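You operate a simulated robot arm through the tools that you are given. There is no shell and no other tool.

Carry out the task below with a simulated robot arm. There is one attempt and no reset: what you move stays moved.

## Task
Put the steel adapter ring labelled "25" from the top of the long yellow-legged bench on the lower shelf of the long yellow-legged bench and the steel adapter ring that says "52" on the top of the valve stack bench. Take the folded blue rag and leave it on the top of the valve stack bench. Any order will do.

It is judged by the outcome, as a careful person would: the job done as asked, and still so three seconds after it is handed in. It fails if anything else is knocked over, pushed out of place, dropped, spilled or broken.

## Robot
A 7-joint arm with a fingered hand on a trunk, on a base that moves. Base frame: it is fixed to the floor where the robot stands at the start and does not move with it; the origin is under the middle of the robot, x ahead of it, y to its left, z up; the surface under the hand at the start is at about z = 80. Units: cm, rad, N and s.
It reaches about 108.5 cm from its shoulder. Its first joint turns from -2.897 to 2.897 rad. Places, roughly: folded blue rag (7x10x4 cm) [70, 60, 80]; lower shelf of the long yellow-legged bench [90, -50, 20]; top of the valve stack bench [-290, 200, 80]. Payload 3.7 kg.
Tool frame: the origin (TCP) lies between the finger pads and is the grasp point; the fingertips stand 2.5 cm ahead of it; z points along the fingers, y is the line along which they close. The gripper opens to 8.8 cm; its body begins 2.9 cm behind the TCP. The gripper is a hand of 5 fingers: y runs from the thumb to the fingers, the wrist lies at [-1.3, -10.6, -17.4] in the tool frame, and closing takes about 1.5 s.
Orientation is that of the tool frame in the base frame, as a unit quaternion [w, x, y, z]. With the fingers straight down and the wrist toward the robot, the tool's x, y and z point along [0, 1, 0], [1, 0, 0] and [0, 0, -1] of the base frame.

## Interface
- The arm moves only by the tool step_arm. Its argument "plan" is a list of rows, each a list of 3 entries, a list of its own where there are three numbers: the finger opening in cm, from 0 to 8.8, then the shift along the tool's x, y, z in units of 40 mm (1.0 is 40 mm), then the turn, a rotation vector about the tool's x, y, z in units of 5 degrees (1.0 is 5 degrees). In form: [[hand, [tx, ty, tz], [wx, wy, wz]], ...]. A call has 1 to 20 rows; each row shifts and turns the commanded pose from where the row before left it, along the tool's axes as they then stand. A call with a number of a shift or a turn outside -1 to 1 is refused whole. A row lasts 0.2 s, in which the tool goes at most 5 cm and 0.15 rad; a call with a longer step from one row to the next is refused whole, and so is a gripper value outside its range. Where a pose cannot be reached the arm comes as near as it can. A force on the tool above 40 N (or 10 N above the force at the start of the call, whichever is more), or a blocked arm, ends the call early, and 0.2 s more pass. The fingers move at their own pace (about 10.8 cm/s each) and stop on an object; they squeeze with about 31 N. The grip force told is the motor's: it shows also when the fingers shut on nothing. Time passes only in rows, and 0.2 s behind the last, so rows that do not move let the fingers close. It gives the time, the measured TCP pose, the force on the tool (base axes), the opening and the grip force at its end, in the units of the frame above (readings bear some noise), with the torque about the TCP (base axes, N m) and any sound that the robot's microphone picked up, and new pictures: "show" is both (left out), scene, wrist or none.
- Cameras (640 x 400 px; columns grow to the right, rows downward): "scene" is now at [18.82, 21.06, 127.85]; the picture's right is [0.01, -1.00, 0.00], its down [-0.56, -0.01, -0.83] and it looks along [0.83, 0.01, -0.56] (base axes); focal length 282 px, centre (320, 200). "wrist" rides on the gripper at [5.9, -7.9, -10.5] in the tool frame; the picture's right is [-0.73, 0.32, -0.61], its down [-0.62, -0.68, 0.38] and it looks along [-0.29, 0.66, 0.70] (tool axes); focal length 234 px, centre (320, 200). There is no depth. A picture from a camera that has moved, and an enlarged one, comes with that camera's place and axes in the base frame and with its lens. The place of the scene camera against the robot may be out by one fixed shift of up to 2.5 cm in any direction.
- drive_base(legs): drives the robot by 1 to 6 legs, each [ahead, left, turn to the left] in cm, cm and rad, along the robot's own axes; the way and the turn of a leg run together, so that a leg with both is an arc; at most 150 cm and 3.142 rad a leg. The arm and the cameras ride along, it lands a little off, and it stops where it bumps. It gives what a move gives, and a new picture of the scene camera.
- grasp_type(shape): the hand has 5 fingers and takes this shape, open, in about a second: jaw (thumb against the fingers, like two jaws); tri (thumb and two fingers); tip (a fingertip pinch); poke (one finger out to press); point (the index stretched); flat (the hand flat); cup (the hand cupped); fist (a fist). The gripper value then closes the fingers along that shape, each until it touches; the sizes above hold for jaw. It gives what a move gives, with no picture.
- head_to(pan, tilt): turns the head with the scene camera to pan (to the left, within 2.094 rad either way) and tilt (down, from -0.506 to 1.204), counted from straight ahead of the robot. It gives what a move gives, and a new picture of the scene camera.
- close_up(camera, box): a new picture of the part [left, top, right, bottom] of that camera's present view, enlarged. The clock stands still meanwhile.
- finish_job(): hands the job in; it is judged then, once.

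Nothing tells you exact positions but the pictures and the camera data. Unless the task says otherwise, let go and move clear before handing in.

The tools are called after "Emit:" by a JSON object that holds its "name" and its "arguments". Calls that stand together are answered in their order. step_arm: Moves the arm, as the interface text tells. Its arguments: {"type":"object","properties":{"plan":{"type":"array","items":{"type":"array"}},"show":{"type":"string","enum":["both","scene","wrist","none"]}},"required":["plan"]} The other tools are called the same way: grasp_type (shape) gives the hand a shape; drive_base (legs) drives the base; head_to (pan, tilt) turns the head that bears the scene camera; close_up (camera, box) takes an enlarged picture of a part of a camera's view; finish_job () hands the job in.

At the start:

```text
time: 0.0
tcp_pos: [78.05, -2.73, 102.11]
ee_rot: [0.001, 0.707, 0.707, -0.002]
force: [-0.4, 0.3, 0.1]
wrist_torque: [0.02, 0.0, 0.0]
gripper_width: 8.75
grasp_force: 0.0
shape: jaw
robot x, y, heading: [0.2, -0.11, 0.0]
head pan, tilt (commanded): [0.014, 0.599]
```

scene: 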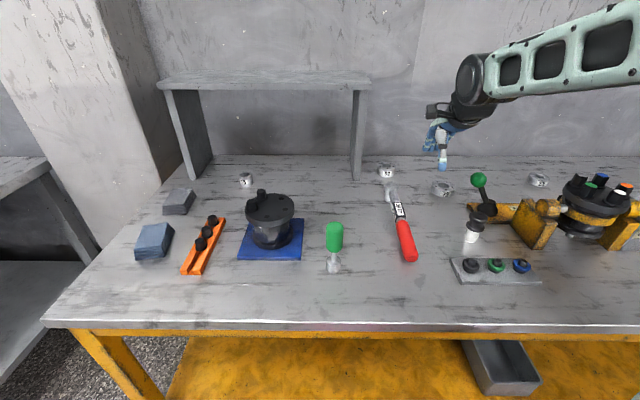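
wrist: 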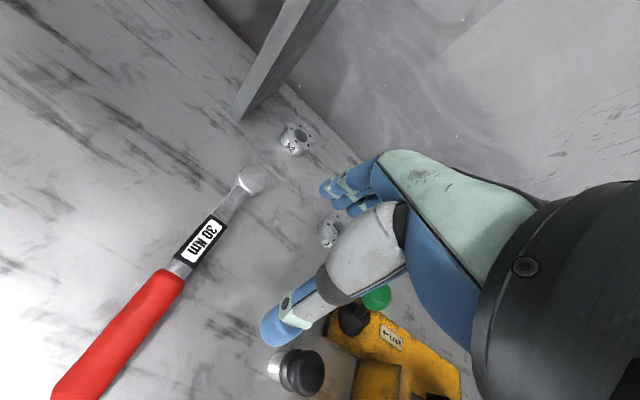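

I see a workbench with four small steel rings near pixels (245,180), (387,171), (441,189) and (538,180), and a blue rag at about (154,241). I will zoom in to read the labels before moving.

Emit:
{"name": "close_up", "arguments": {"camera": "scene", "box": [225, 160, 275, 195]}}

Emit:
{"name": "close_up", "arguments": {"camera": "scene", "box": [360, 150, 460, 212]}}

Emit:
{"name": "close_up", "arguments": {"camera": "scene", "box": [510, 160, 570, 200]}}

Emit:
{"name": "close_up", "arguments": {"camera": "scene", "box": [120, 180, 220, 280]}}

Emit:
{"name": "close_up", "arguments": {"camera": "wrist", "box": [260, 100, 360, 260]}}

```text
11.43 times, centred on (250, 178) of scene
camera zoom: at [18.82, 21.06, 127.85], right [0.01, -1.0, 0.0], down [-0.56, -0.01, -0.83], along [0.83, 0.01, -0.56], focal length 3221 px, centre (1120, 457)
```

zoom: 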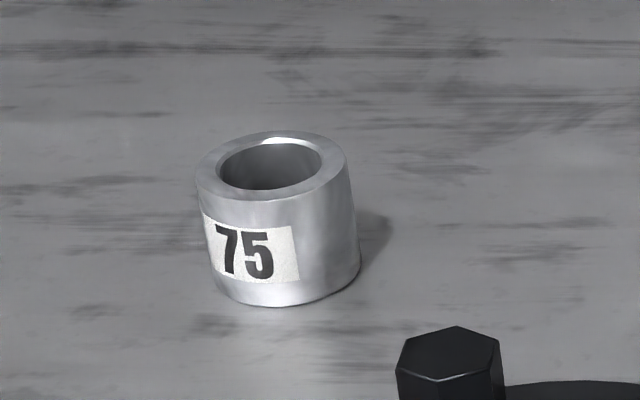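

```text
6.40 times, centred on (410, 181) of scene
camera zoom: at [18.82, 21.06, 127.85], right [0.01, -1.0, 0.0], down [-0.56, -0.01, -0.83], along [0.83, 0.01, -0.56], focal length 1804 px, centre (-256, 322)
```

zoom: 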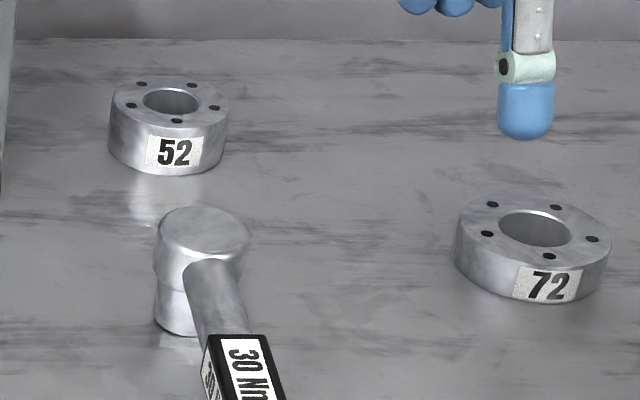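

```text
10.00 times, centred on (540, 180) of scene
camera zoom: at [18.82, 21.06, 127.85], right [0.01, -1.0, 0.0], down [-0.56, -0.01, -0.83], along [0.83, 0.01, -0.56], focal length 2818 px, centre (-1880, 400)
```

zoom: 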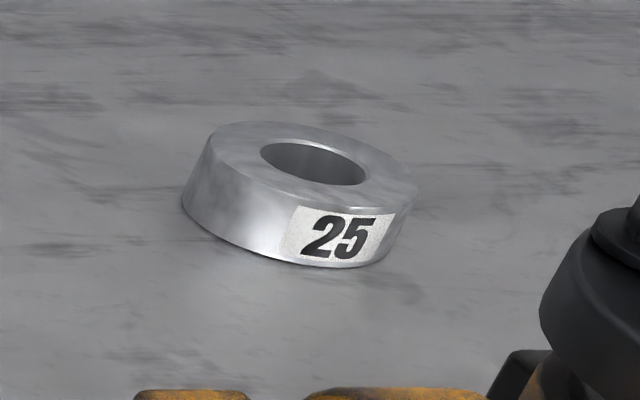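

```text
4.00 times, centred on (170, 230) of scene
camera zoom: at [18.82, 21.06, 127.85], right [0.01, -1.0, 0.0], down [-0.56, -0.01, -0.83], along [0.83, 0.01, -0.56], focal length 1127 px, centre (920, 80)
```

zoom: 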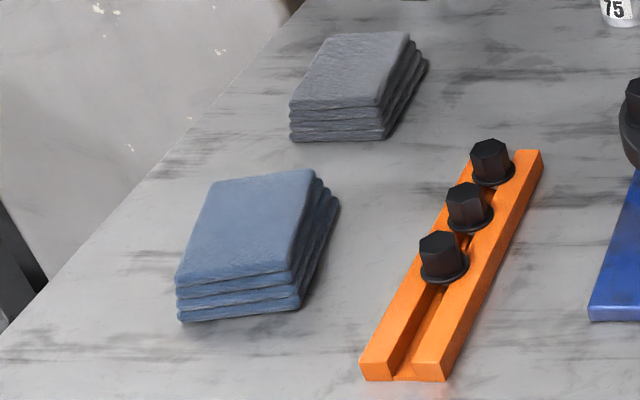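

```text
2.50 times, centred on (310, 180) of wrist
camera zoom: at [70.1, 3.14, 112.62], right [0.32, -0.73, 0.61], down [-0.68, -0.62, -0.38], along [0.66, -0.29, -0.7], focal length 585 px, centre (345, 250)
```

zoom: 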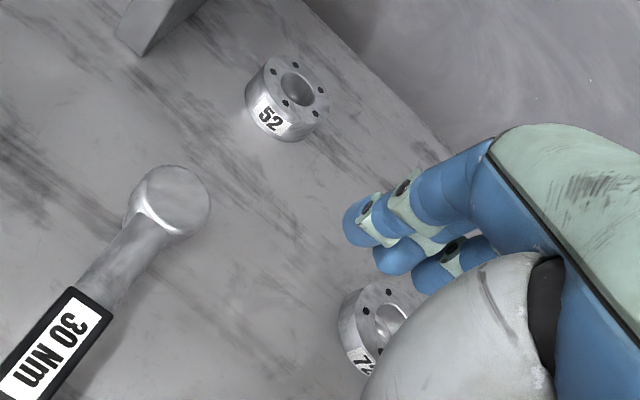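

The labels are clear: the "25" ring is at about [100, -49, 81] and "52" at about [105, -1, 82], while 75 and 72 are decoys. The blue rag is at about [70, 60]. Next I'll look down at the lower shelf and around at the other bench.

Emit:
{"name": "head_to", "arguments": {"pan": -0.6, "tilt": 1.0}}

Emit:
{"name": "head_to", "arguments": {"pan": 2.09, "tilt": 0.3}}

Emit:
{"name": "head_to", "arguments": {"pan": 1.2, "tilt": 0.5}}

```text
time: 1.0
tcp_pos: [78.11, -2.6, 102.26]
ee_rot: [0.0, 0.707, 0.707, 0.001]
force: [0.2, -0.6, 0.6]
wrist_torque: [0.02, 0.01, 0.0]
gripper_width: 8.77
grasp_force: 0.1
shape: jaw
robot x, y, heading: [0.22, 0.21, 0.002]
head pan, tilt (commanded): [-0.6, 1.0]
camera scene: at [15.73, 17.0, 124.63], right [-0.56, -0.83, 0.0], down [-0.69, 0.47, -0.54], along [0.45, -0.31, -0.84], focal length 282 px, centre (320, 200)
```

scene: 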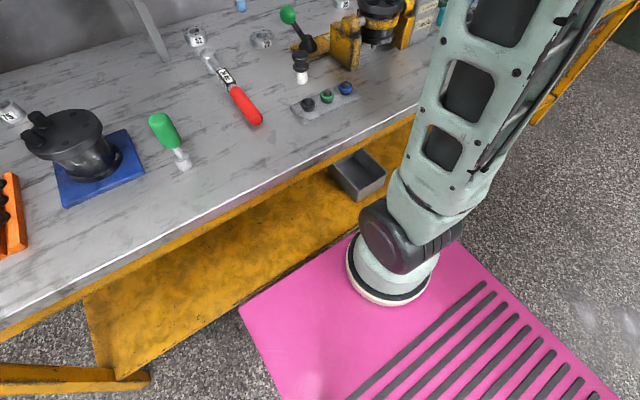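

```text
time: 3.4
tcp_pos: [78.04, -2.79, 102.06]
ee_rot: [0.0, 0.707, 0.707, 0.0]
force: [1.2, 0.4, 0.1]
wrist_torque: [-0.01, -0.01, 0.0]
gripper_width: 8.77
grasp_force: 0.1
shape: jaw
robot x, y, heading: [0.19, 0.15, -0.0]
head pan, tilt (commanded): [2.089, 0.3]
camera scene: at [5.36, 29.04, 130.58], right [0.87, 0.49, 0.0], down [0.15, -0.26, -0.96], along [-0.47, 0.83, -0.3], focal length 282 px, centre (320, 200)
```

scene: 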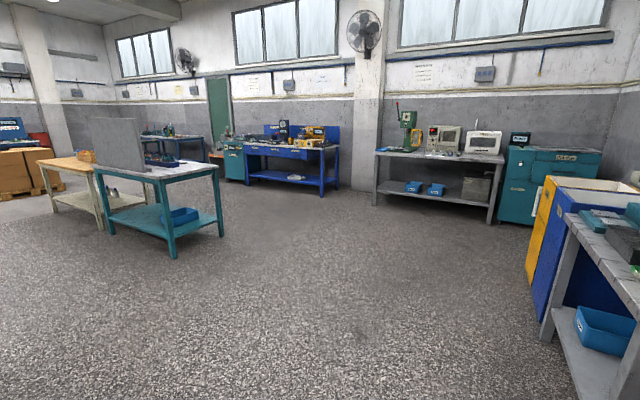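

```text
time: 4.6
tcp_pos: [78.09, -2.67, 102.18]
ee_rot: [-0.001, 0.707, 0.707, 0.001]
force: [0.7, 0.7, -0.2]
wrist_torque: [0.02, 0.03, -0.03]
gripper_width: 8.75
grasp_force: 0.0
shape: jaw
robot x, y, heading: [-0.1, 0.41, -0.002]
head pan, tilt (commanded): [1.201, 0.499]
camera scene: at [13.26, 29.41, 128.74], right [0.93, -0.36, 0.0], down [-0.17, -0.45, -0.88], along [0.32, 0.82, -0.48], focal length 282 px, centre (320, 200)
```

scene: 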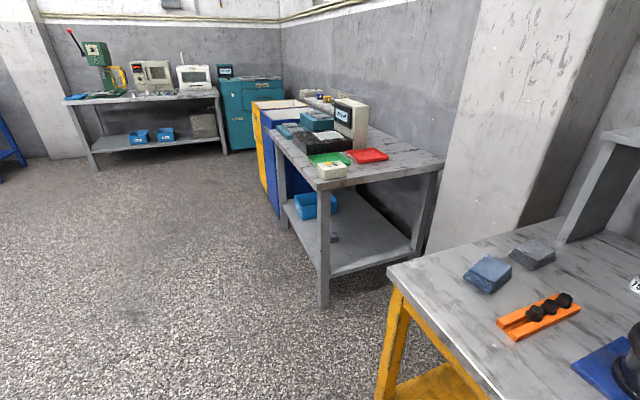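

The bench expected at [-290, 200] projects to about pixel (155,165) in the left-turned view, i.e. the teal-legged bench with a grey panel. I'll turn the head back to it and zoom.

Emit:
{"name": "head_to", "arguments": {"pan": 2.09, "tilt": 0.3}}

Emit:
{"name": "close_up", "arguments": {"camera": "scene", "box": [20, 100, 260, 270]}}

Emit:
{"name": "close_up", "arguments": {"camera": "scene", "box": [60, 110, 220, 210]}}

```text
time: 5.8
tcp_pos: [78.08, -2.68, 102.26]
ee_rot: [0.0, 0.707, 0.707, 0.0]
force: [-0.1, 0.2, 0.1]
wrist_torque: [-0.01, 0.01, -0.04]
gripper_width: 8.75
grasp_force: 0.1
shape: jaw
robot x, y, heading: [-0.4, -0.18, -0.003]
head pan, tilt (commanded): [2.089, 0.3]
camera scene: at [5.36, 29.04, 130.58], right [0.87, 0.49, 0.0], down [0.15, -0.26, -0.96], along [-0.47, 0.83, -0.3], focal length 282 px, centre (320, 200)
```

scene: 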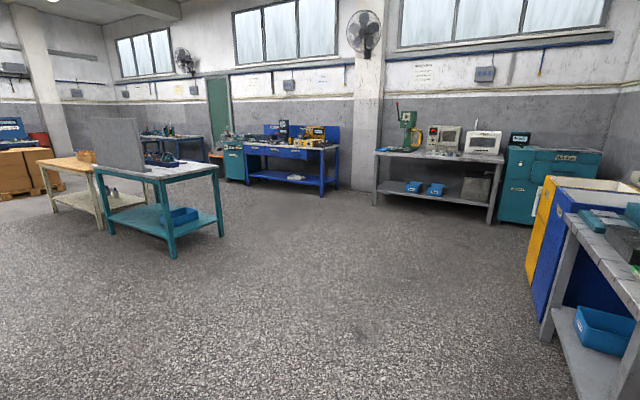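

```text
2.35 times, centred on (140, 185) of scene
camera zoom: at [5.36, 29.04, 130.58], right [0.87, 0.49, 0.0], down [0.15, -0.26, -0.96], along [-0.47, 0.83, -0.3], focal length 663 px, centre (744, 235)
```

zoom: 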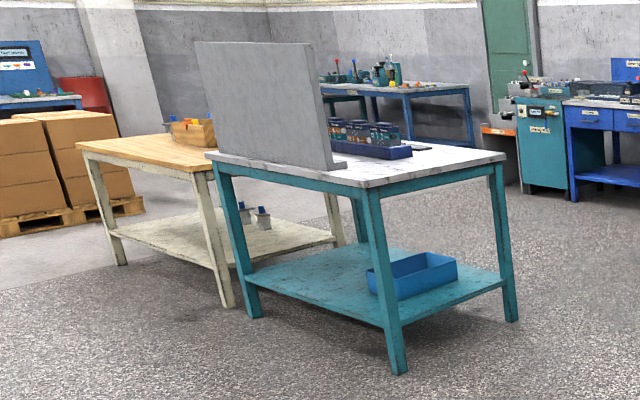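

```text
4.00 times, centred on (140, 160) of scene
camera zoom: at [5.36, 29.04, 130.58], right [0.87, 0.49, 0.0], down [0.15, -0.26, -0.96], along [-0.47, 0.83, -0.3], focal length 1127 px, centre (1040, 360)
```

zoom: 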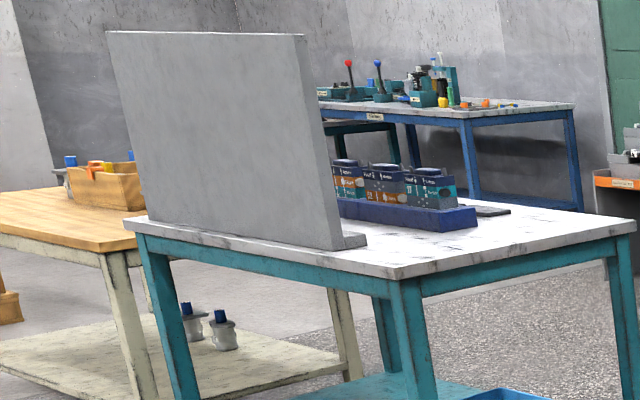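

The valve stack bench is the teal-legged one: its top spans roughly x −334…−215, y 157…220, and the +x end looks free. Now I'll inspect the area around ring "25" and the lower shelf more closely.

Emit:
{"name": "head_to", "arguments": {"pan": -0.6, "tilt": 0.5}}

Emit:
{"name": "close_up", "arguments": {"camera": "scene", "box": [160, 120, 480, 320]}}

```text
time: 8.2
tcp_pos: [78.08, -2.7, 102.21]
ee_rot: [0.0, 0.707, 0.707, 0.0]
force: [0.2, 0.8, 0.5]
wrist_torque: [0.0, 0.01, 0.03]
gripper_width: 8.75
grasp_force: 0.0
shape: jaw
robot x, y, heading: [0.27, 0.02, 0.002]
head pan, tilt (commanded): [-0.6, 0.499]
camera scene: at [17.49, 15.79, 128.74], right [-0.56, -0.83, 0.0], down [-0.4, 0.27, -0.88], along [0.72, -0.5, -0.48], focal length 282 px, centre (320, 200)
```

scene: 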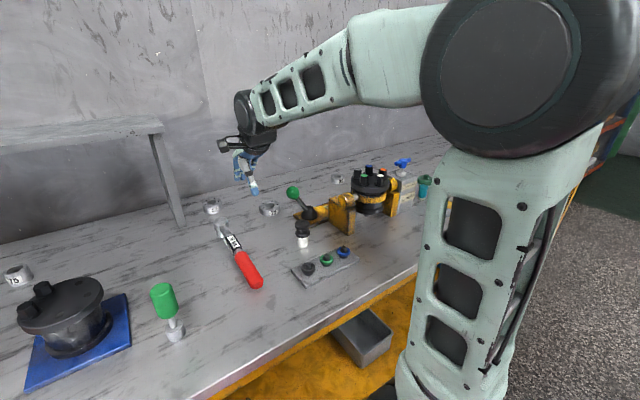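

```text
2.00 times, centred on (320, 220) of scene
camera zoom: at [17.49, 15.79, 128.74], right [-0.56, -0.83, 0.0], down [-0.4, 0.27, -0.88], along [0.72, -0.5, -0.48], focal length 564 px, centre (320, 160)
```

zoom: 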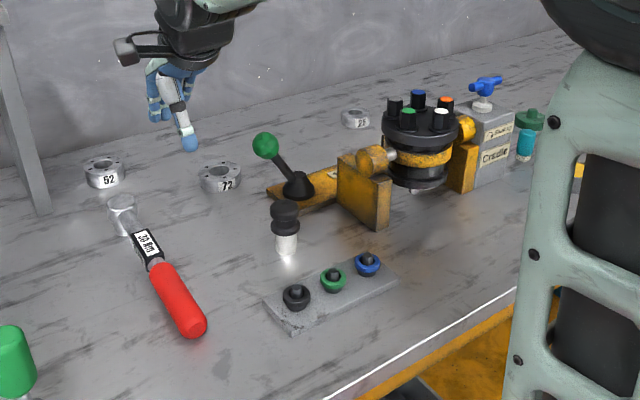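

The "25" ring sits beyond the turret fixture (whose pins reach about z 96), so I'll approach with the wrist swung to the left. First I'll move the hand over at a safe height, then turn it, and check with the wrist camera.

Emit:
{"name": "step_arm", "arguments": {"plan": [[8.8, [0, 0, -1], [0, 0, 0]], [8.8, [-0.8, 0.7, 0], [0, 0, 0]], [8.8, [-0.8, 0.7, 0], [0, 0, 0]], [8.8, [-0.8, 0.7, 0], [0, 0, 0]], [8.8, [-0.8, 0.7, 0], [0, 0, 0]], [8.8, [-0.8, 0.7, 0], [0, 0, 0]], [8.8, [-0.8, 0.7, 0], [0, 0, 0]], [8.8, [0, 0, 0], [0, 0, 1]], [8.8, [0, 0, 0], [0, 0, 1]], [8.8, [0, 0, 0], [0, 0, 1]], [8.8, [0, 0, 0], [0, 0, 1]], [8.8, [0, 0, 0], [0, 0, 1]], [8.8, [0, 0, 0], [0, 0, 1]], [8.8, [0, 0, 0], [0, 0, 1]], [8.8, [0, 0, 0], [0, 0, 1]], [8.8, [0, 0, 0], [0, 0, 1]], [8.8, [0, 0, 0], [0, 0, 1]]]}}

```text
time: 11.8
tcp_pos: [94.93, -21.97, 106.2]
ee_rot: [0.0, 0.94, 0.341, 0.0]
force: [0.1, 0.6, -0.1]
wrist_torque: [-0.01, 0.02, 0.02]
gripper_width: 8.77
grasp_force: 0.1
shape: jaw
robot x, y, heading: [0.2, 0.1, 0.001]
head pan, tilt (commanded): [-0.6, 0.499]
camera scene: at [17.48, 15.78, 128.74], right [-0.57, -0.82, 0.0], down [-0.4, 0.27, -0.88], along [0.72, -0.5, -0.48], focal length 282 px, centre (320, 200)
camera wrist: at [94.24, -12.15, 116.61], right [-0.35, -0.71, 0.61], down [-0.92, 0.12, -0.38], along [0.2, -0.69, -0.7], focal length 234 px, centre (320, 200)
```

scene: 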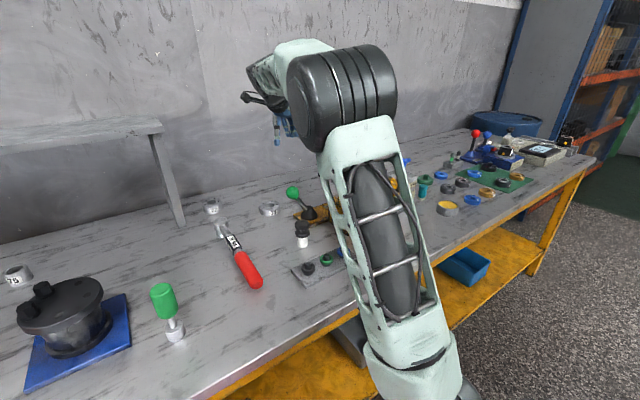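
wrist: 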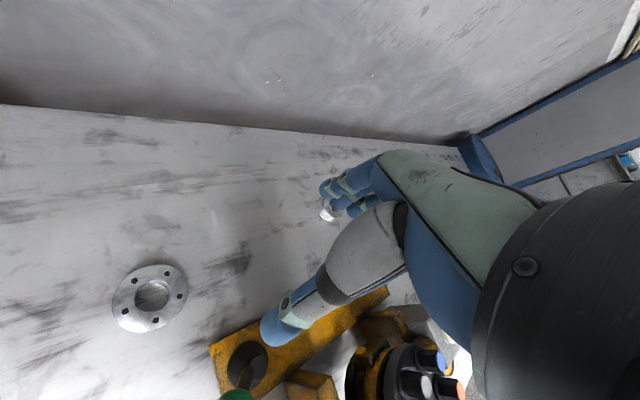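

The wrist view agrees with ring "25" at about [102, -48]. I'll move over it at the same height and check its alignment with the spot directly under the fingers (expected near wrist pixel (212,286)).

Emit:
{"name": "step_arm", "arguments": {"plan": [[8.8, [-0.392, 0.86, 0], [0, 0, 0]], [8.8, [-0.392, 0.86, 0], [0, 0, 0]], [8.8, [-0.392, 0.86, 0], [0, 0, 0]], [8.8, [-0.392, 0.86, 0], [0, 0, 0]], [8.8, [-0.392, 0.86, 0], [0, 0, 0]], [8.8, [-0.392, 0.86, 0], [0, 0, 0]], [8.8, [-0.392, 0.86, 0], [0, 0, 0]], [8.8, [0, 0, 0], [0, 0, 0]]]}}

```text
time: 13.6
tcp_pos: [101.86, -47.54, 106.1]
ee_rot: [0.0, 0.94, 0.342, 0.0]
force: [0.5, 0.3, -0.3]
wrist_torque: [-0.02, -0.01, 0.0]
gripper_width: 8.76
grasp_force: 0.1
shape: jaw
robot x, y, heading: [-0.11, -0.0, -0.002]
head pan, tilt (commanded): [-0.6, 0.499]
camera scene: at [17.49, 15.78, 128.74], right [-0.57, -0.82, 0.0], down [-0.4, 0.27, -0.88], along [0.72, -0.5, -0.48], focal length 282 px, centre (320, 200)
camera wrist: at [101.27, -37.75, 116.53], right [-0.35, -0.71, 0.61], down [-0.92, 0.12, -0.38], along [0.2, -0.69, -0.7], focal length 234 px, centre (320, 200)
```

scene: 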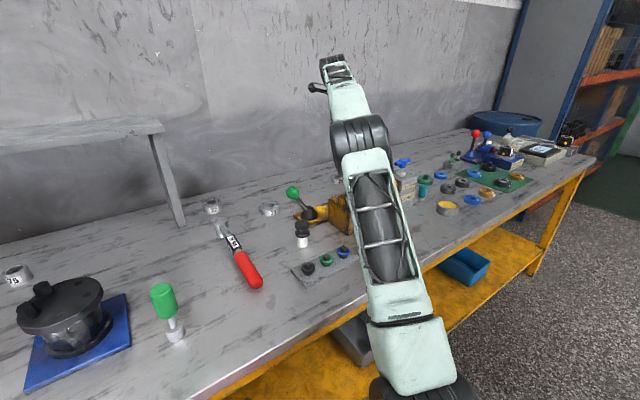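
wrist: 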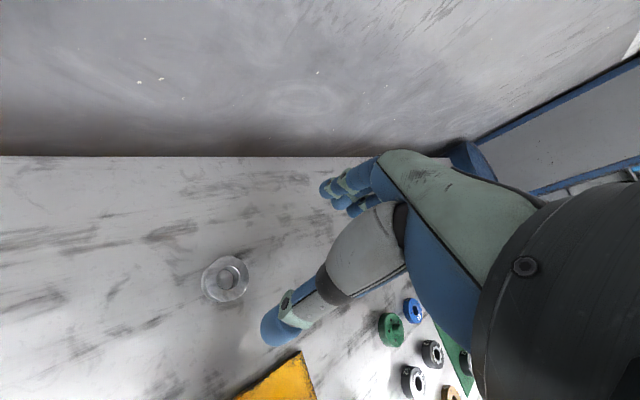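

The ring is visible left of the thumb at about wrist pixel (226,279). I'll zoom in to pin its center down before lowering.

Emit:
{"name": "close_up", "arguments": {"camera": "wrist", "box": [176, 240, 276, 302]}}

Emit:
{"name": "close_up", "arguments": {"camera": "scene", "box": [270, 40, 470, 240]}}

```text
6.40 times, centred on (226, 271) of wrist
camera zoom: at [101.27, -37.75, 116.53], right [-0.35, -0.71, 0.61], down [-0.92, 0.12, -0.38], along [0.2, -0.69, -0.7], focal length 1499 px, centre (922, -254)
```

zoom: 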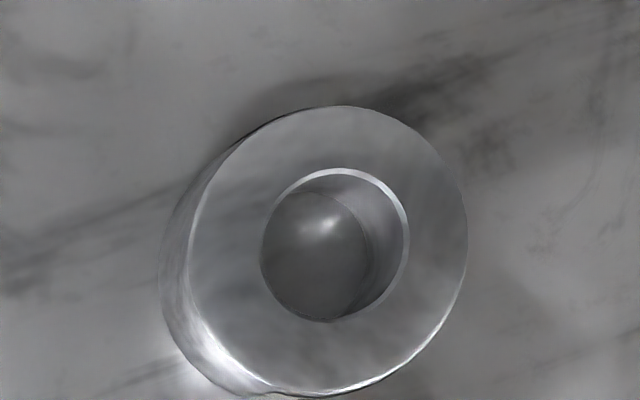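

```text
2.00 times, centred on (370, 140) of scene
camera zoom: at [17.49, 15.78, 128.74], right [-0.57, -0.82, 0.0], down [-0.4, 0.27, -0.88], along [0.72, -0.5, -0.48], focal length 564 px, centre (220, 320)
```

zoom: 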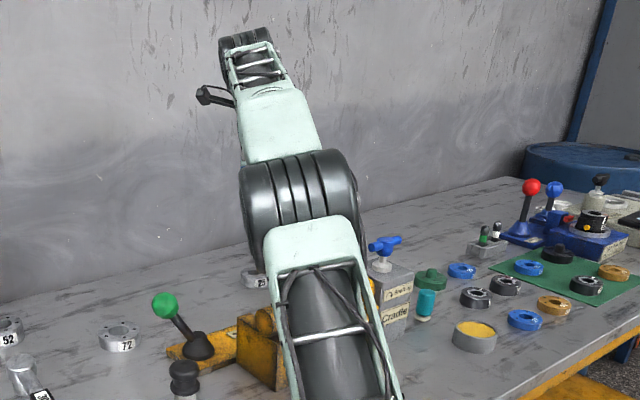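

The ring's center works out at about [102.4, -49.4], top near z 82.4, about 6 cm wide. I'll correct sideways, lower 8 cm and turn the wrist a further 30° so the forearm stays away from the turret.

Emit:
{"name": "step_arm", "arguments": {"plan": [[8.8, [-0.21, 0.445, 0], [0, 0, 0]], [8.8, [0, 0, 1], [0, 0, 0]], [8.8, [0, 0, 1], [0, 0, 0]], [8.8, [0, 0, 0], [0, 0, 1]], [8.8, [0, 0, 0], [0, 0, 1]], [8.8, [0, 0, 0], [0, 0, 1]], [8.8, [0, 0, 0], [0, 0, 1]], [8.8, [0, 0, 0], [0, 0, 1]], [8.8, [0, 0, 0], [0, 0, 1]], [8.8, [0, 0, 0], [0, 0, 0]]]}}

```text
time: 15.8
tcp_pos: [102.37, -49.36, 98.21]
ee_rot: [0.0, 0.996, 0.086, 0.0]
force: [-0.7, -0.9, 0.1]
wrist_torque: [0.01, 0.0, 0.01]
gripper_width: 8.74
grasp_force: 0.1
shape: jaw
robot x, y, heading: [0.07, 0.06, -0.001]
head pan, tilt (commanded): [-0.6, 0.499]
camera scene: at [17.49, 15.78, 128.74], right [-0.56, -0.83, 0.0], down [-0.4, 0.27, -0.88], along [0.72, -0.5, -0.48], focal length 282 px, centre (320, 200)
camera wrist: at [106.75, -40.57, 108.64], right [-0.66, -0.44, 0.61], down [-0.73, 0.56, -0.38], along [-0.17, -0.7, -0.7], focal length 234 px, centre (320, 200)
```

scene: 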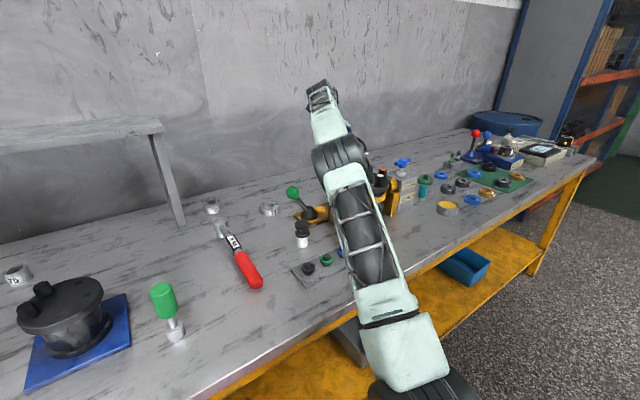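
wrist: 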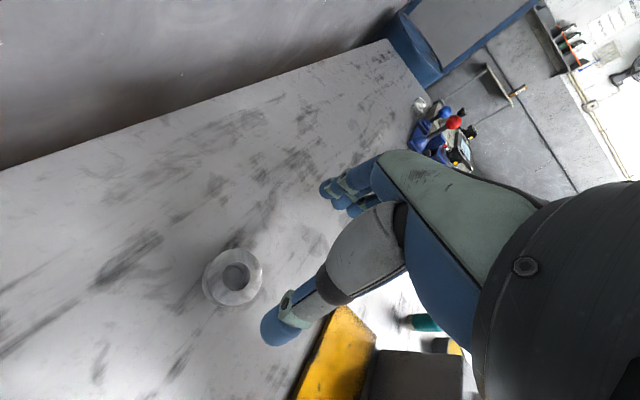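

Alignment looks right (ring top at the expected pixel). I'll lower in stages, starting with 12 cm.

Emit:
{"name": "step_arm", "arguments": {"plan": [[8.8, [0, 0, 0.8], [0, 0, 0]], [8.8, [0, 0, 0.8], [0, 0, 0]], [8.8, [0, 0, 0.8], [0, 0, 0]], [8.8, [0, 0, 0.6], [0, 0, 0]], [8.8, [0, 0, 0], [0, 0, 0]]]}}

Emit:
{"name": "close_up", "arguments": {"camera": "scene", "box": [260, 60, 460, 260]}}

```text
time: 17.0
tcp_pos: [102.42, -49.36, 86.14]
ee_rot: [0.0, 0.996, 0.088, 0.0]
force: [0.4, 0.8, -0.8]
wrist_torque: [-0.01, 0.0, 0.01]
gripper_width: 8.76
grasp_force: 0.0
shape: jaw
robot x, y, heading: [-0.24, 0.01, 0.0]
head pan, tilt (commanded): [-0.6, 0.499]
camera scene: at [17.49, 15.78, 128.74], right [-0.56, -0.83, 0.0], down [-0.4, 0.27, -0.88], along [0.72, -0.5, -0.48], focal length 282 px, centre (320, 200)
camera wrist: at [106.77, -40.54, 96.59], right [-0.66, -0.44, 0.61], down [-0.73, 0.56, -0.38], along [-0.17, -0.7, -0.7], focal length 234 px, centre (320, 200)
```

scene: 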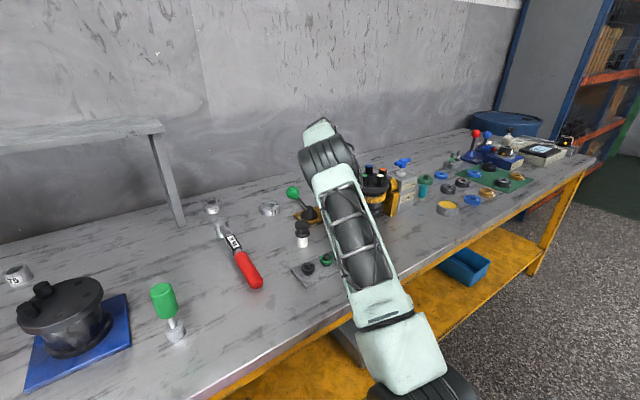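
wrist: 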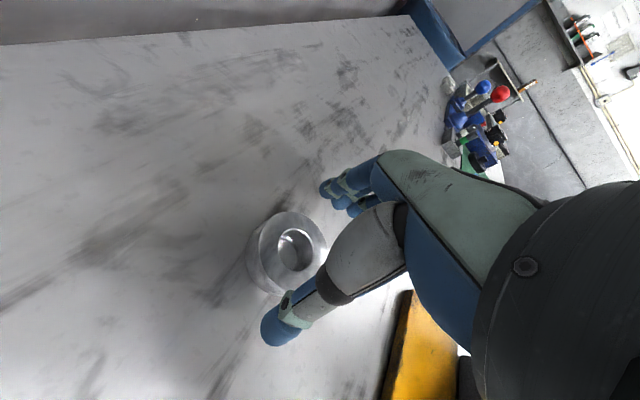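

```text
2.00 times, centred on (360, 160) of scene
camera zoom: at [17.49, 15.78, 128.74], right [-0.56, -0.83, 0.0], down [-0.4, 0.27, -0.88], along [0.72, -0.5, -0.48], focal length 564 px, centre (240, 280)
```

zoom: 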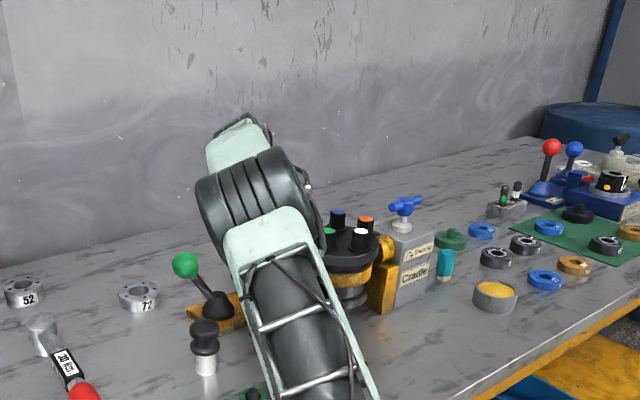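

The ring sits between thumb and fingers as expected. I'll lower the last 3.2 cm gently, then close.

Emit:
{"name": "step_arm", "arguments": {"plan": [[8.8, [0, 0, 0.4], [0, 0, 0]], [8.8, [0, 0, 0.2], [0, 0, 0]], [8.8, [0, 0, 0.15], [0, 0, 0]], [8.8, [0, 0, 0], [0, 0, 0]]]}}

```text
time: 18.0
tcp_pos: [102.41, -49.28, 83.24]
ee_rot: [0.0, 0.996, 0.086, 0.0]
force: [-0.4, 0.0, 0.2]
wrist_torque: [-0.02, -0.02, 0.06]
gripper_width: 8.77
grasp_force: 0.1
shape: jaw
robot x, y, heading: [0.22, -0.15, -0.003]
head pan, tilt (commanded): [-0.6, 0.499]
camera scene: at [17.49, 15.78, 128.74], right [-0.56, -0.83, 0.0], down [-0.4, 0.27, -0.88], along [0.72, -0.5, -0.48], focal length 282 px, centre (320, 200)
camera wrist: at [106.77, -40.58, 93.61], right [-0.66, -0.44, 0.61], down [-0.73, 0.56, -0.38], along [-0.17, -0.7, -0.7], focal length 234 px, centre (320, 200)
```

scene: 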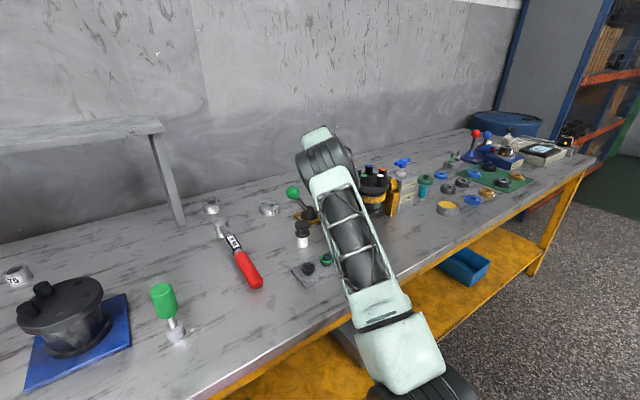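
wrist: 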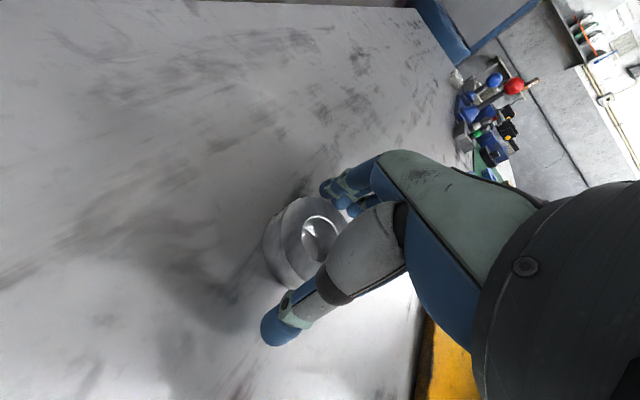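

No contact yet at TCP z 83.2. I'll check the fingertip clearance in a wrist close-up.

Emit:
{"name": "close_up", "arguments": {"camera": "wrist", "box": [230, 170, 430, 360]}}

```text
2.11 times, centred on (330, 265) of wrist
camera zoom: at [106.77, -40.58, 93.61], right [-0.66, -0.44, 0.61], down [-0.73, 0.56, -0.38], along [-0.17, -0.7, -0.7], focal length 493 px, centre (299, 63)
```

zoom: 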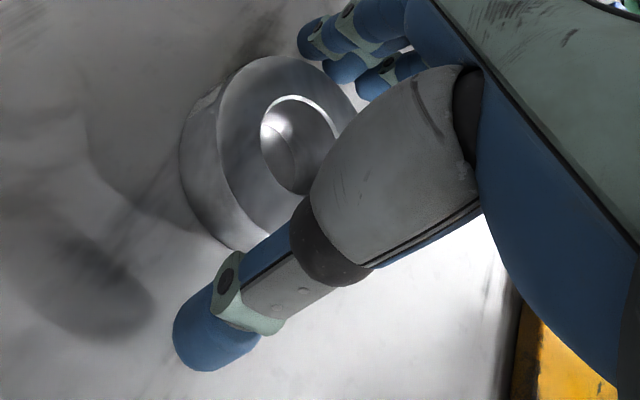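

The thumb's shadow shows a little clearance left, so I'll ease down another ~0.5 cm and close on the ring.

Emit:
{"name": "step_arm", "arguments": {"plan": [[8.8, [0, 0, 0.06], [0, 0, 0]], [8.8, [0, 0, 0.06], [0, 0, 0]], [8.8, [0, 0, 0], [0, 0, 0]], [4.0, [0, 0, 0], [0, 0, 0]], [4.0, [0, 0, 0], [0, 0, 0]], [4.0, [0, 0, 0], [0, 0, 0]], [4.0, [0, 0, 0], [0, 0, 0]], [4.0, [0, 0, 0], [0, 0, 0]], [4.0, [0, 0, 0], [0, 0, 0]], [4.0, [0, 0, 0], [0, 0, 0]], [4.0, [0, 0, 0], [0, 0, 0]], [4.0, [0, 0, 0], [0, 0, 0]]]}}

```text
time: 20.6
tcp_pos: [102.33, -49.41, 82.68]
ee_rot: [0.001, 0.996, 0.087, 0.0]
force: [0.2, 0.1, -0.3]
wrist_torque: [0.0, 0.0, 0.04]
gripper_width: 5.09
grasp_force: 30.7
shape: jaw
robot x, y, heading: [-0.22, 0.14, 0.001]
head pan, tilt (commanded): [-0.6, 0.499]
camera scene: at [17.5, 15.78, 128.74], right [-0.56, -0.83, 0.0], down [-0.4, 0.27, -0.88], along [0.72, -0.5, -0.48], focal length 282 px, centre (320, 200)
camera wrist: at [106.79, -40.57, 93.13], right [-0.66, -0.44, 0.61], down [-0.73, 0.56, -0.38], along [-0.17, -0.7, -0.7], focal length 234 px, centre (320, 200)
```

scene: 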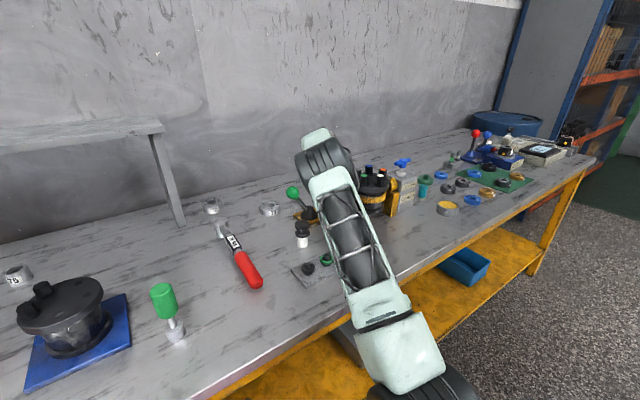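
wrist: 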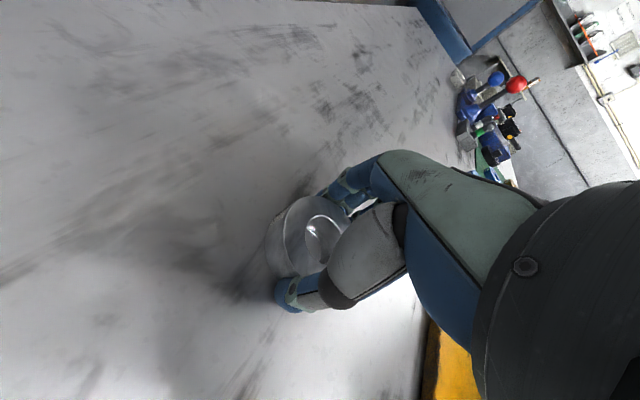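

The ring is gripped (5.1 cm, 31 N). I'll lift it a few centimetres and check that it's held.

Emit:
{"name": "step_arm", "arguments": {"plan": [[4.0, [0, 0, -0.3], [0, 0, 0]], [4.0, [0, 0, -0.5], [0, 0, 0]], [4.0, [0, 0, -0.7], [0, 0, 0]], [4.0, [0, 0, 0], [0, 0, 0]]], "show": "wrist"}}

Emit:
{"name": "close_up", "arguments": {"camera": "wrist", "box": [230, 170, 430, 360]}}

```text
time: 21.6
tcp_pos: [102.55, -49.38, 88.78]
ee_rot: [0.0, 0.996, 0.088, 0.0]
force: [-1.1, 1.1, -3.2]
wrist_torque: [-0.03, -0.01, -0.02]
gripper_width: 5.11
grasp_force: 30.7
shape: jaw
robot x, y, heading: [0.1, -0.24, -0.001]
head pan, tilt (commanded): [-0.6, 0.499]
camera wrist: at [106.83, -40.55, 99.12], right [-0.66, -0.44, 0.61], down [-0.73, 0.56, -0.38], along [-0.17, -0.7, -0.7], focal length 234 px, centre (320, 200)
```

wrist: 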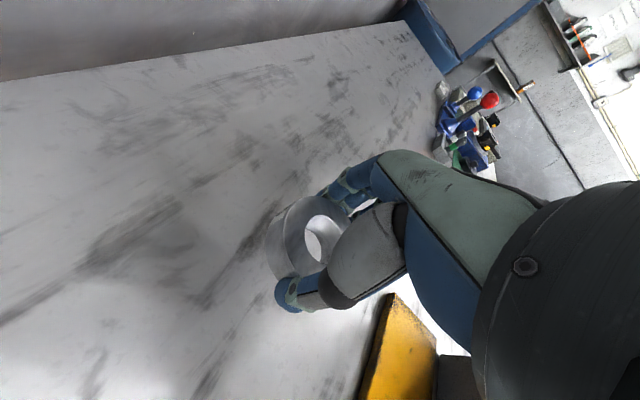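

```text
2.11 times, centred on (330, 265) of wrist
camera zoom: at [106.83, -40.55, 99.12], right [-0.66, -0.44, 0.61], down [-0.73, 0.56, -0.38], along [-0.17, -0.7, -0.7], focal length 493 px, centre (299, 63)
```

zoom: 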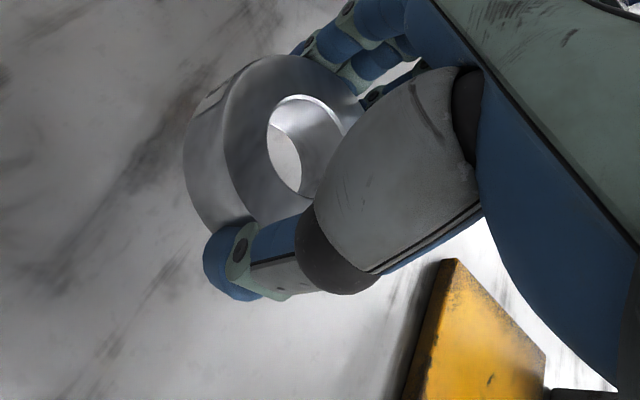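

It is held securely. I'll retrace the approach path back to the open middle with the ring at a safe height.

Emit:
{"name": "step_arm", "arguments": {"plan": [[4.0, [0, 0, -0.78], [0, 0, 0]], [4.0, [0, 0, -0.78], [0, 0, 0]], [4.0, [0, 0, -0.78], [0, 0, 0]], [4.0, [0, 0, 0], [0, 0, -1]], [4.0, [0, 0, 0], [0, 0, -1]], [4.0, [0, 0, 0], [0, 0, -1]], [4.0, [0, 0, 0], [0, 0, -1]], [4.0, [0, 0, 0], [0, 0, -1]], [4.0, [0, 0, 0], [0, 0, -1]], [4.0, [0, 0, -1], [0, 0, 0]], [4.0, [0, 0, -1], [0, 0, 0]], [4.0, [0.392, -0.86, 0], [0, 0, 0]], [4.0, [0.392, -0.86, 0], [0, 0, 0]], [4.0, [0.392, -0.86, 0], [0, 0, 0]], [4.0, [0.392, -0.86, 0], [0, 0, 0]], [4.0, [0.392, -0.86, 0], [0, 0, 0]], [4.0, [0.392, -0.86, 0], [0, 0, 0]], [4.0, [0.392, -0.86, 0], [0, 0, 0]]], "show": "scene"}}

Emit:
{"name": "step_arm", "arguments": {"plan": [[4.0, [0, 0, 0], [0, 0, -1]], [4.0, [0, 0, 0], [0, 0, -1]], [4.0, [0, 0, 0], [0, 0, -1]], [4.0, [0, 0, 0], [0, 0, -1]], [4.0, [0, 0, 0], [0, 0, -1]], [4.0, [0, 0, 0], [0, 0, -1]], [4.0, [0, 0, 0], [0, 0, -1]], [4.0, [0, 0, 0], [0, 0, -1]], [4.0, [0, 0, 0], [0, 0, -1]], [4.0, [0, 0, 0], [0, 0, -1]], [4.0, [0.8, -0.7, 0], [0, 0, 0]], [4.0, [0.8, -0.7, 0], [0, 0, 0]], [4.0, [0.8, -0.7, 0], [0, 0, 0]], [4.0, [0.8, -0.7, 0], [0, 0, 0]], [4.0, [0.4, -0.9, 0], [0, 0, 0]], [4.0, [0, -1, 0], [0, 0, 0]], [4.0, [0, -1, 0], [0, 0, 0]], [4.0, [0, 0, 0], [0, 0, 0]]]}}

```text
time: 25.4
tcp_pos: [95.35, -24.0, 105.96]
ee_rot: [-0.001, 0.94, 0.341, -0.001]
force: [-0.2, -0.4, -3.6]
wrist_torque: [0.02, 0.02, 0.01]
gripper_width: 5.08
grasp_force: 31.3
shape: jaw
robot x, y, heading: [0.19, -0.08, -0.004]
head pan, tilt (commanded): [-0.6, 0.499]
camera scene: at [17.52, 15.75, 128.74], right [-0.57, -0.82, 0.0], down [-0.4, 0.27, -0.88], along [0.72, -0.5, -0.48], focal length 282 px, centre (320, 200)
```

scene: 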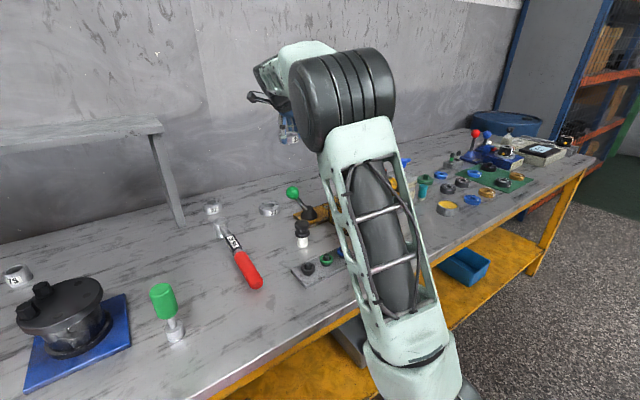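

```text
time: 29.2
tcp_pos: [72.59, -9.38, 105.88]
ee_rot: [0.0, 0.707, 0.707, -0.001]
force: [-0.3, 0.0, -3.3]
wrist_torque: [0.02, 0.0, 0.0]
gripper_width: 5.07
grasp_force: 30.7
shape: jaw
robot x, y, heading: [-0.1, -0.07, 0.0]
head pan, tilt (commanded): [-0.6, 0.499]
camera scene: at [17.5, 15.79, 128.74], right [-0.56, -0.83, 0.0], down [-0.4, 0.27, -0.88], along [0.72, -0.5, -0.48], focal length 282 px, centre (320, 200)
camera wrist: at [64.59, -3.48, 116.41], right [0.32, -0.73, 0.61], down [-0.68, -0.62, -0.38], along [0.66, -0.29, -0.7], focal length 234 px, centre (320, 200)
```

scene: 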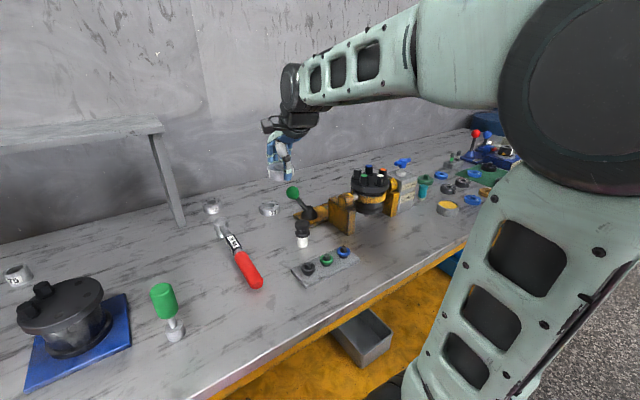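
wrist: 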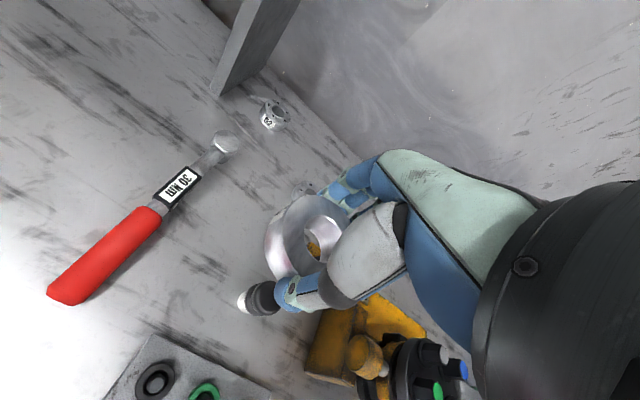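

Ring "25" is in hand, clear of everything. Before backing up I'll glance behind to the right and left.

Emit:
{"name": "head_to", "arguments": {"pan": -2.09, "tilt": 0.4}}

Emit:
{"name": "head_to", "arguments": {"pan": 2.09, "tilt": 0.5}}

```text
time: 30.8
tcp_pos: [72.66, -9.33, 106.0]
ee_rot: [0.0, 0.707, 0.707, 0.0]
force: [0.1, -0.5, -3.1]
wrist_torque: [0.0, 0.02, -0.03]
gripper_width: 5.09
grasp_force: 31.4
shape: jaw
robot x, y, heading: [-0.19, -0.04, -0.002]
head pan, tilt (commanded): [-2.089, 0.4]
camera scene: at [5.4, 12.88, 129.65], right [-0.87, 0.49, 0.0], down [0.19, 0.34, -0.92], along [-0.46, -0.8, -0.39], focal length 282 px, centre (320, 200)
```

scene: 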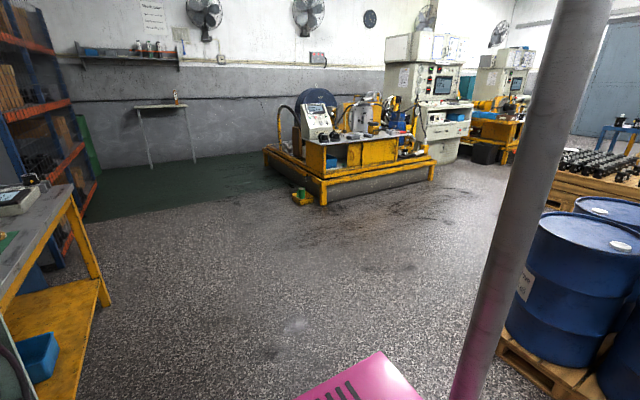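

```text
time: 34.1
tcp_pos: [72.56, -9.23, 106.06]
ee_rot: [0.0, 0.707, 0.707, 0.0]
force: [0.5, -0.2, -3.3]
wrist_torque: [-0.03, 0.01, 0.0]
gripper_width: 5.1
grasp_force: 30.8
shape: jaw
robot x, y, heading: [-0.03, -0.23, -0.001]
head pan, tilt (commanded): [2.089, 0.499]
camera scene: at [5.48, 28.83, 128.74], right [0.87, 0.5, 0.0], down [0.24, -0.42, -0.88], along [-0.43, 0.76, -0.48], focal length 282 px, centre (320, 200)
```

scene: 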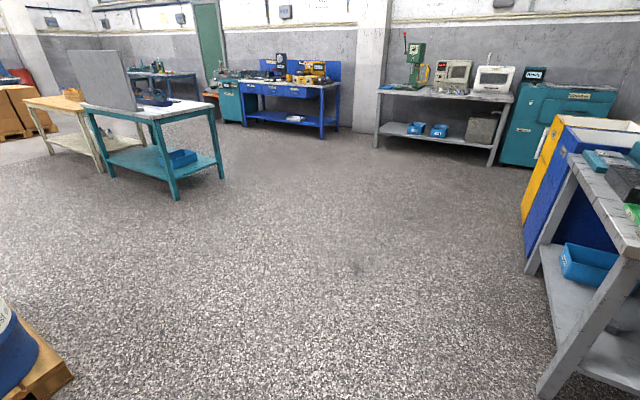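

A drum pallet stands behind at x ≈ −115 or farther, so backing up 50 cm is safe. I'll aim the head at the shelf and back up.

Emit:
{"name": "head_to", "arguments": {"pan": 0.0, "tilt": 0.75}}

Emit:
{"name": "drive_base", "arguments": {"legs": [[-50, 0, 0]]}}

```text
time: 36.1
tcp_pos: [72.6, -9.24, 106.0]
ee_rot: [0.001, 0.707, 0.707, -0.001]
force: [-0.2, -0.4, -2.3]
wrist_torque: [0.0, 0.0, -0.02]
gripper_width: 5.07
grasp_force: 30.6
shape: jaw
robot x, y, heading: [-0.05, 0.08, 0.001]
head pan, tilt (commanded): [0.0, 0.75]
camera scene: at [18.27, 20.93, 126.54], right [0.0, -1.0, 0.0], down [-0.68, 0.0, -0.73], along [0.73, 0.0, -0.68], focal length 282 px, centre (320, 200)
```

scene: 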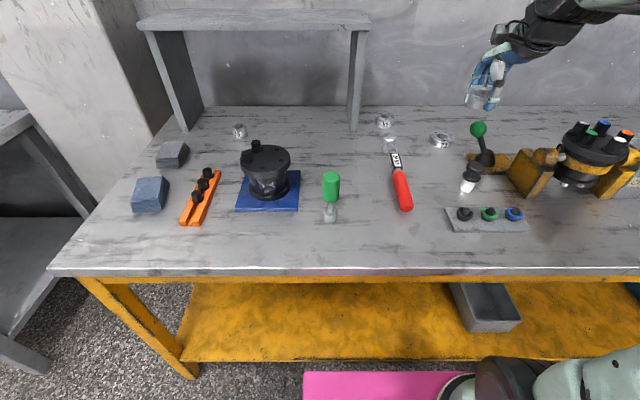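

```text
time: 39.1
tcp_pos: [22.32, -9.72, 105.97]
ee_rot: [0.0, 0.71, 0.704, 0.0]
force: [-0.3, 0.3, -4.1]
wrist_torque: [-0.01, 0.0, 0.01]
gripper_width: 5.09
grasp_force: 30.5
shape: jaw
robot x, y, heading: [-50.29, 0.2, -0.009]
head pan, tilt (commanded): [0.0, 0.75]
camera scene: at [-31.7, 20.97, 126.54], right [-0.01, -1.0, 0.0], down [-0.68, 0.0, -0.73], along [0.73, 0.0, -0.68], focal length 282 px, centre (320, 200)
```

scene: 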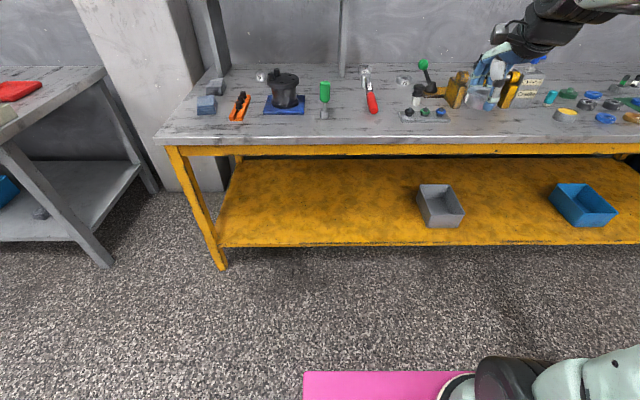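

Now I have a clear view of the shelf: front edge at x ≈ 53, the grey box starts near y −32, and the area around y −8 is free. I'll bring the hand slightly forward and lower it in front of the bench in stages.

Emit:
{"name": "step_arm", "arguments": {"plan": [[4.0, [0, 0.8, 0], [0, 0, 0]], [4.0, [0, 0.8, 0], [0, 0, 0]], [4.0, [0, 0.8, 0], [0, 0, 0]], [4.0, [0, 0, 1], [0, 0, 0]], [4.0, [0, 0, 1], [0, 0, 0]], [4.0, [0, 0, 1], [0, 0, 0]], [4.0, [0, 0, 1], [0, 0, 0]], [4.0, [0, 0, 1], [0, 0, 0]], [4.0, [0, 0, 1], [0, 0, 0]], [4.0, [0, 0, 1], [0, 0, 0]], [4.0, [0, 0, 1], [0, 0, 0]], [4.0, [0, 0, 0], [0, 0, 0]]]}}

```text
time: 41.7
tcp_pos: [32.02, -9.74, 73.91]
ee_rot: [0.0, 0.71, 0.705, 0.0]
force: [0.7, -0.4, -3.5]
wrist_torque: [-0.01, 0.02, -0.01]
gripper_width: 5.08
grasp_force: 31.2
shape: jaw
robot x, y, heading: [-50.29, 0.52, -0.004]
head pan, tilt (commanded): [0.0, 0.75]
camera scene: at [-31.7, 20.97, 126.54], right [-0.01, -1.0, 0.0], down [-0.68, 0.0, -0.73], along [0.73, 0.0, -0.68], focal length 282 px, centre (320, 200)
camera wrist: at [24.03, -3.85, 84.31], right [0.32, -0.73, 0.61], down [-0.69, -0.62, -0.38], along [0.65, -0.29, -0.7], focal length 234 px, centre (320, 200)
```

scene: 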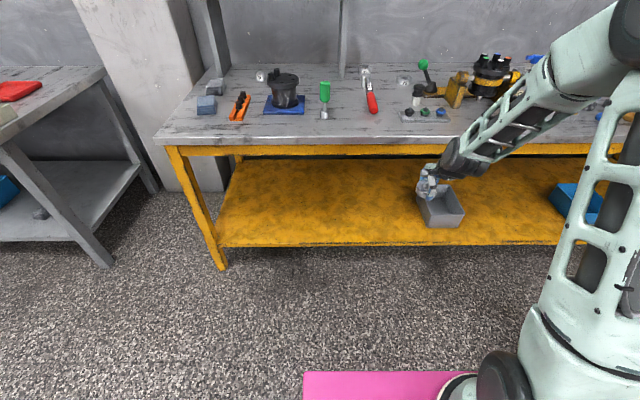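
wrist: 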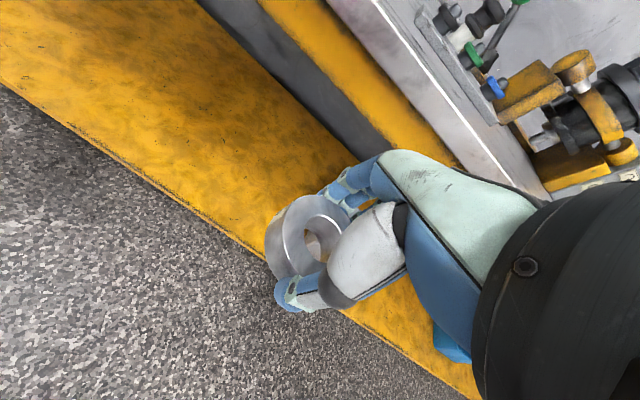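

All good so far; continuing down in front of the bench to about z 38.

Emit:
{"name": "step_arm", "arguments": {"plan": [[4.0, [0, 0, 1], [0, 0, 0]], [4.0, [0, 0, 1], [0, 0, 0]], [4.0, [0, 0, 1], [0, 0, 0]], [4.0, [0, 0, 1], [0, 0, 0]], [4.0, [0, 0, 1], [0, 0, 0]], [4.0, [0, 0, 1], [0, 0, 0]], [4.0, [0, 0, 1], [0, 0, 0]], [4.0, [0, 0, 1], [0, 0, 0]], [4.0, [0, 0, 1], [0, 0, 0]], [4.0, [0, 0, 0], [0, 0, 0]]]}}

```text
time: 43.9
tcp_pos: [32.06, -9.61, 37.91]
ee_rot: [0.0, 0.709, 0.705, 0.0]
force: [-0.8, -0.1, -3.3]
wrist_torque: [-0.01, 0.03, 0.0]
gripper_width: 5.05
grasp_force: 31.1
shape: jaw
robot x, y, heading: [-49.87, 0.26, -0.005]
head pan, tilt (commanded): [0.0, 0.75]
camera scene: at [-31.7, 20.97, 126.54], right [-0.01, -1.0, 0.0], down [-0.68, 0.0, -0.73], along [0.73, 0.0, -0.68], focal length 282 px, centre (320, 200)
camera wrist: at [24.1, -3.77, 48.34], right [0.32, -0.73, 0.61], down [-0.69, -0.62, -0.38], along [0.65, -0.29, -0.7], focal length 234 px, centre (320, 200)
```

scene: 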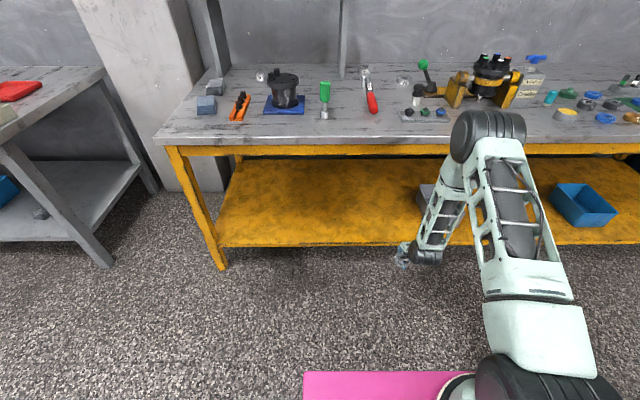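
wrist: 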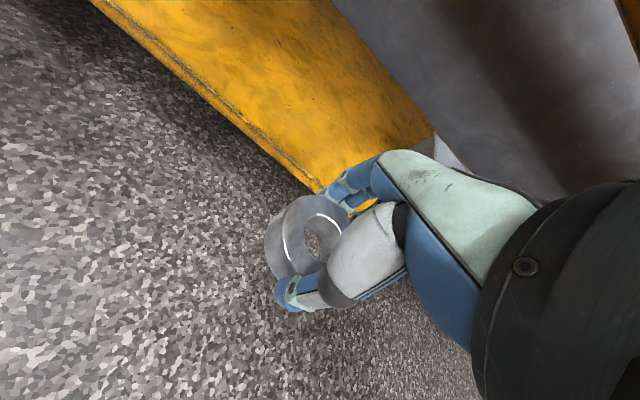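

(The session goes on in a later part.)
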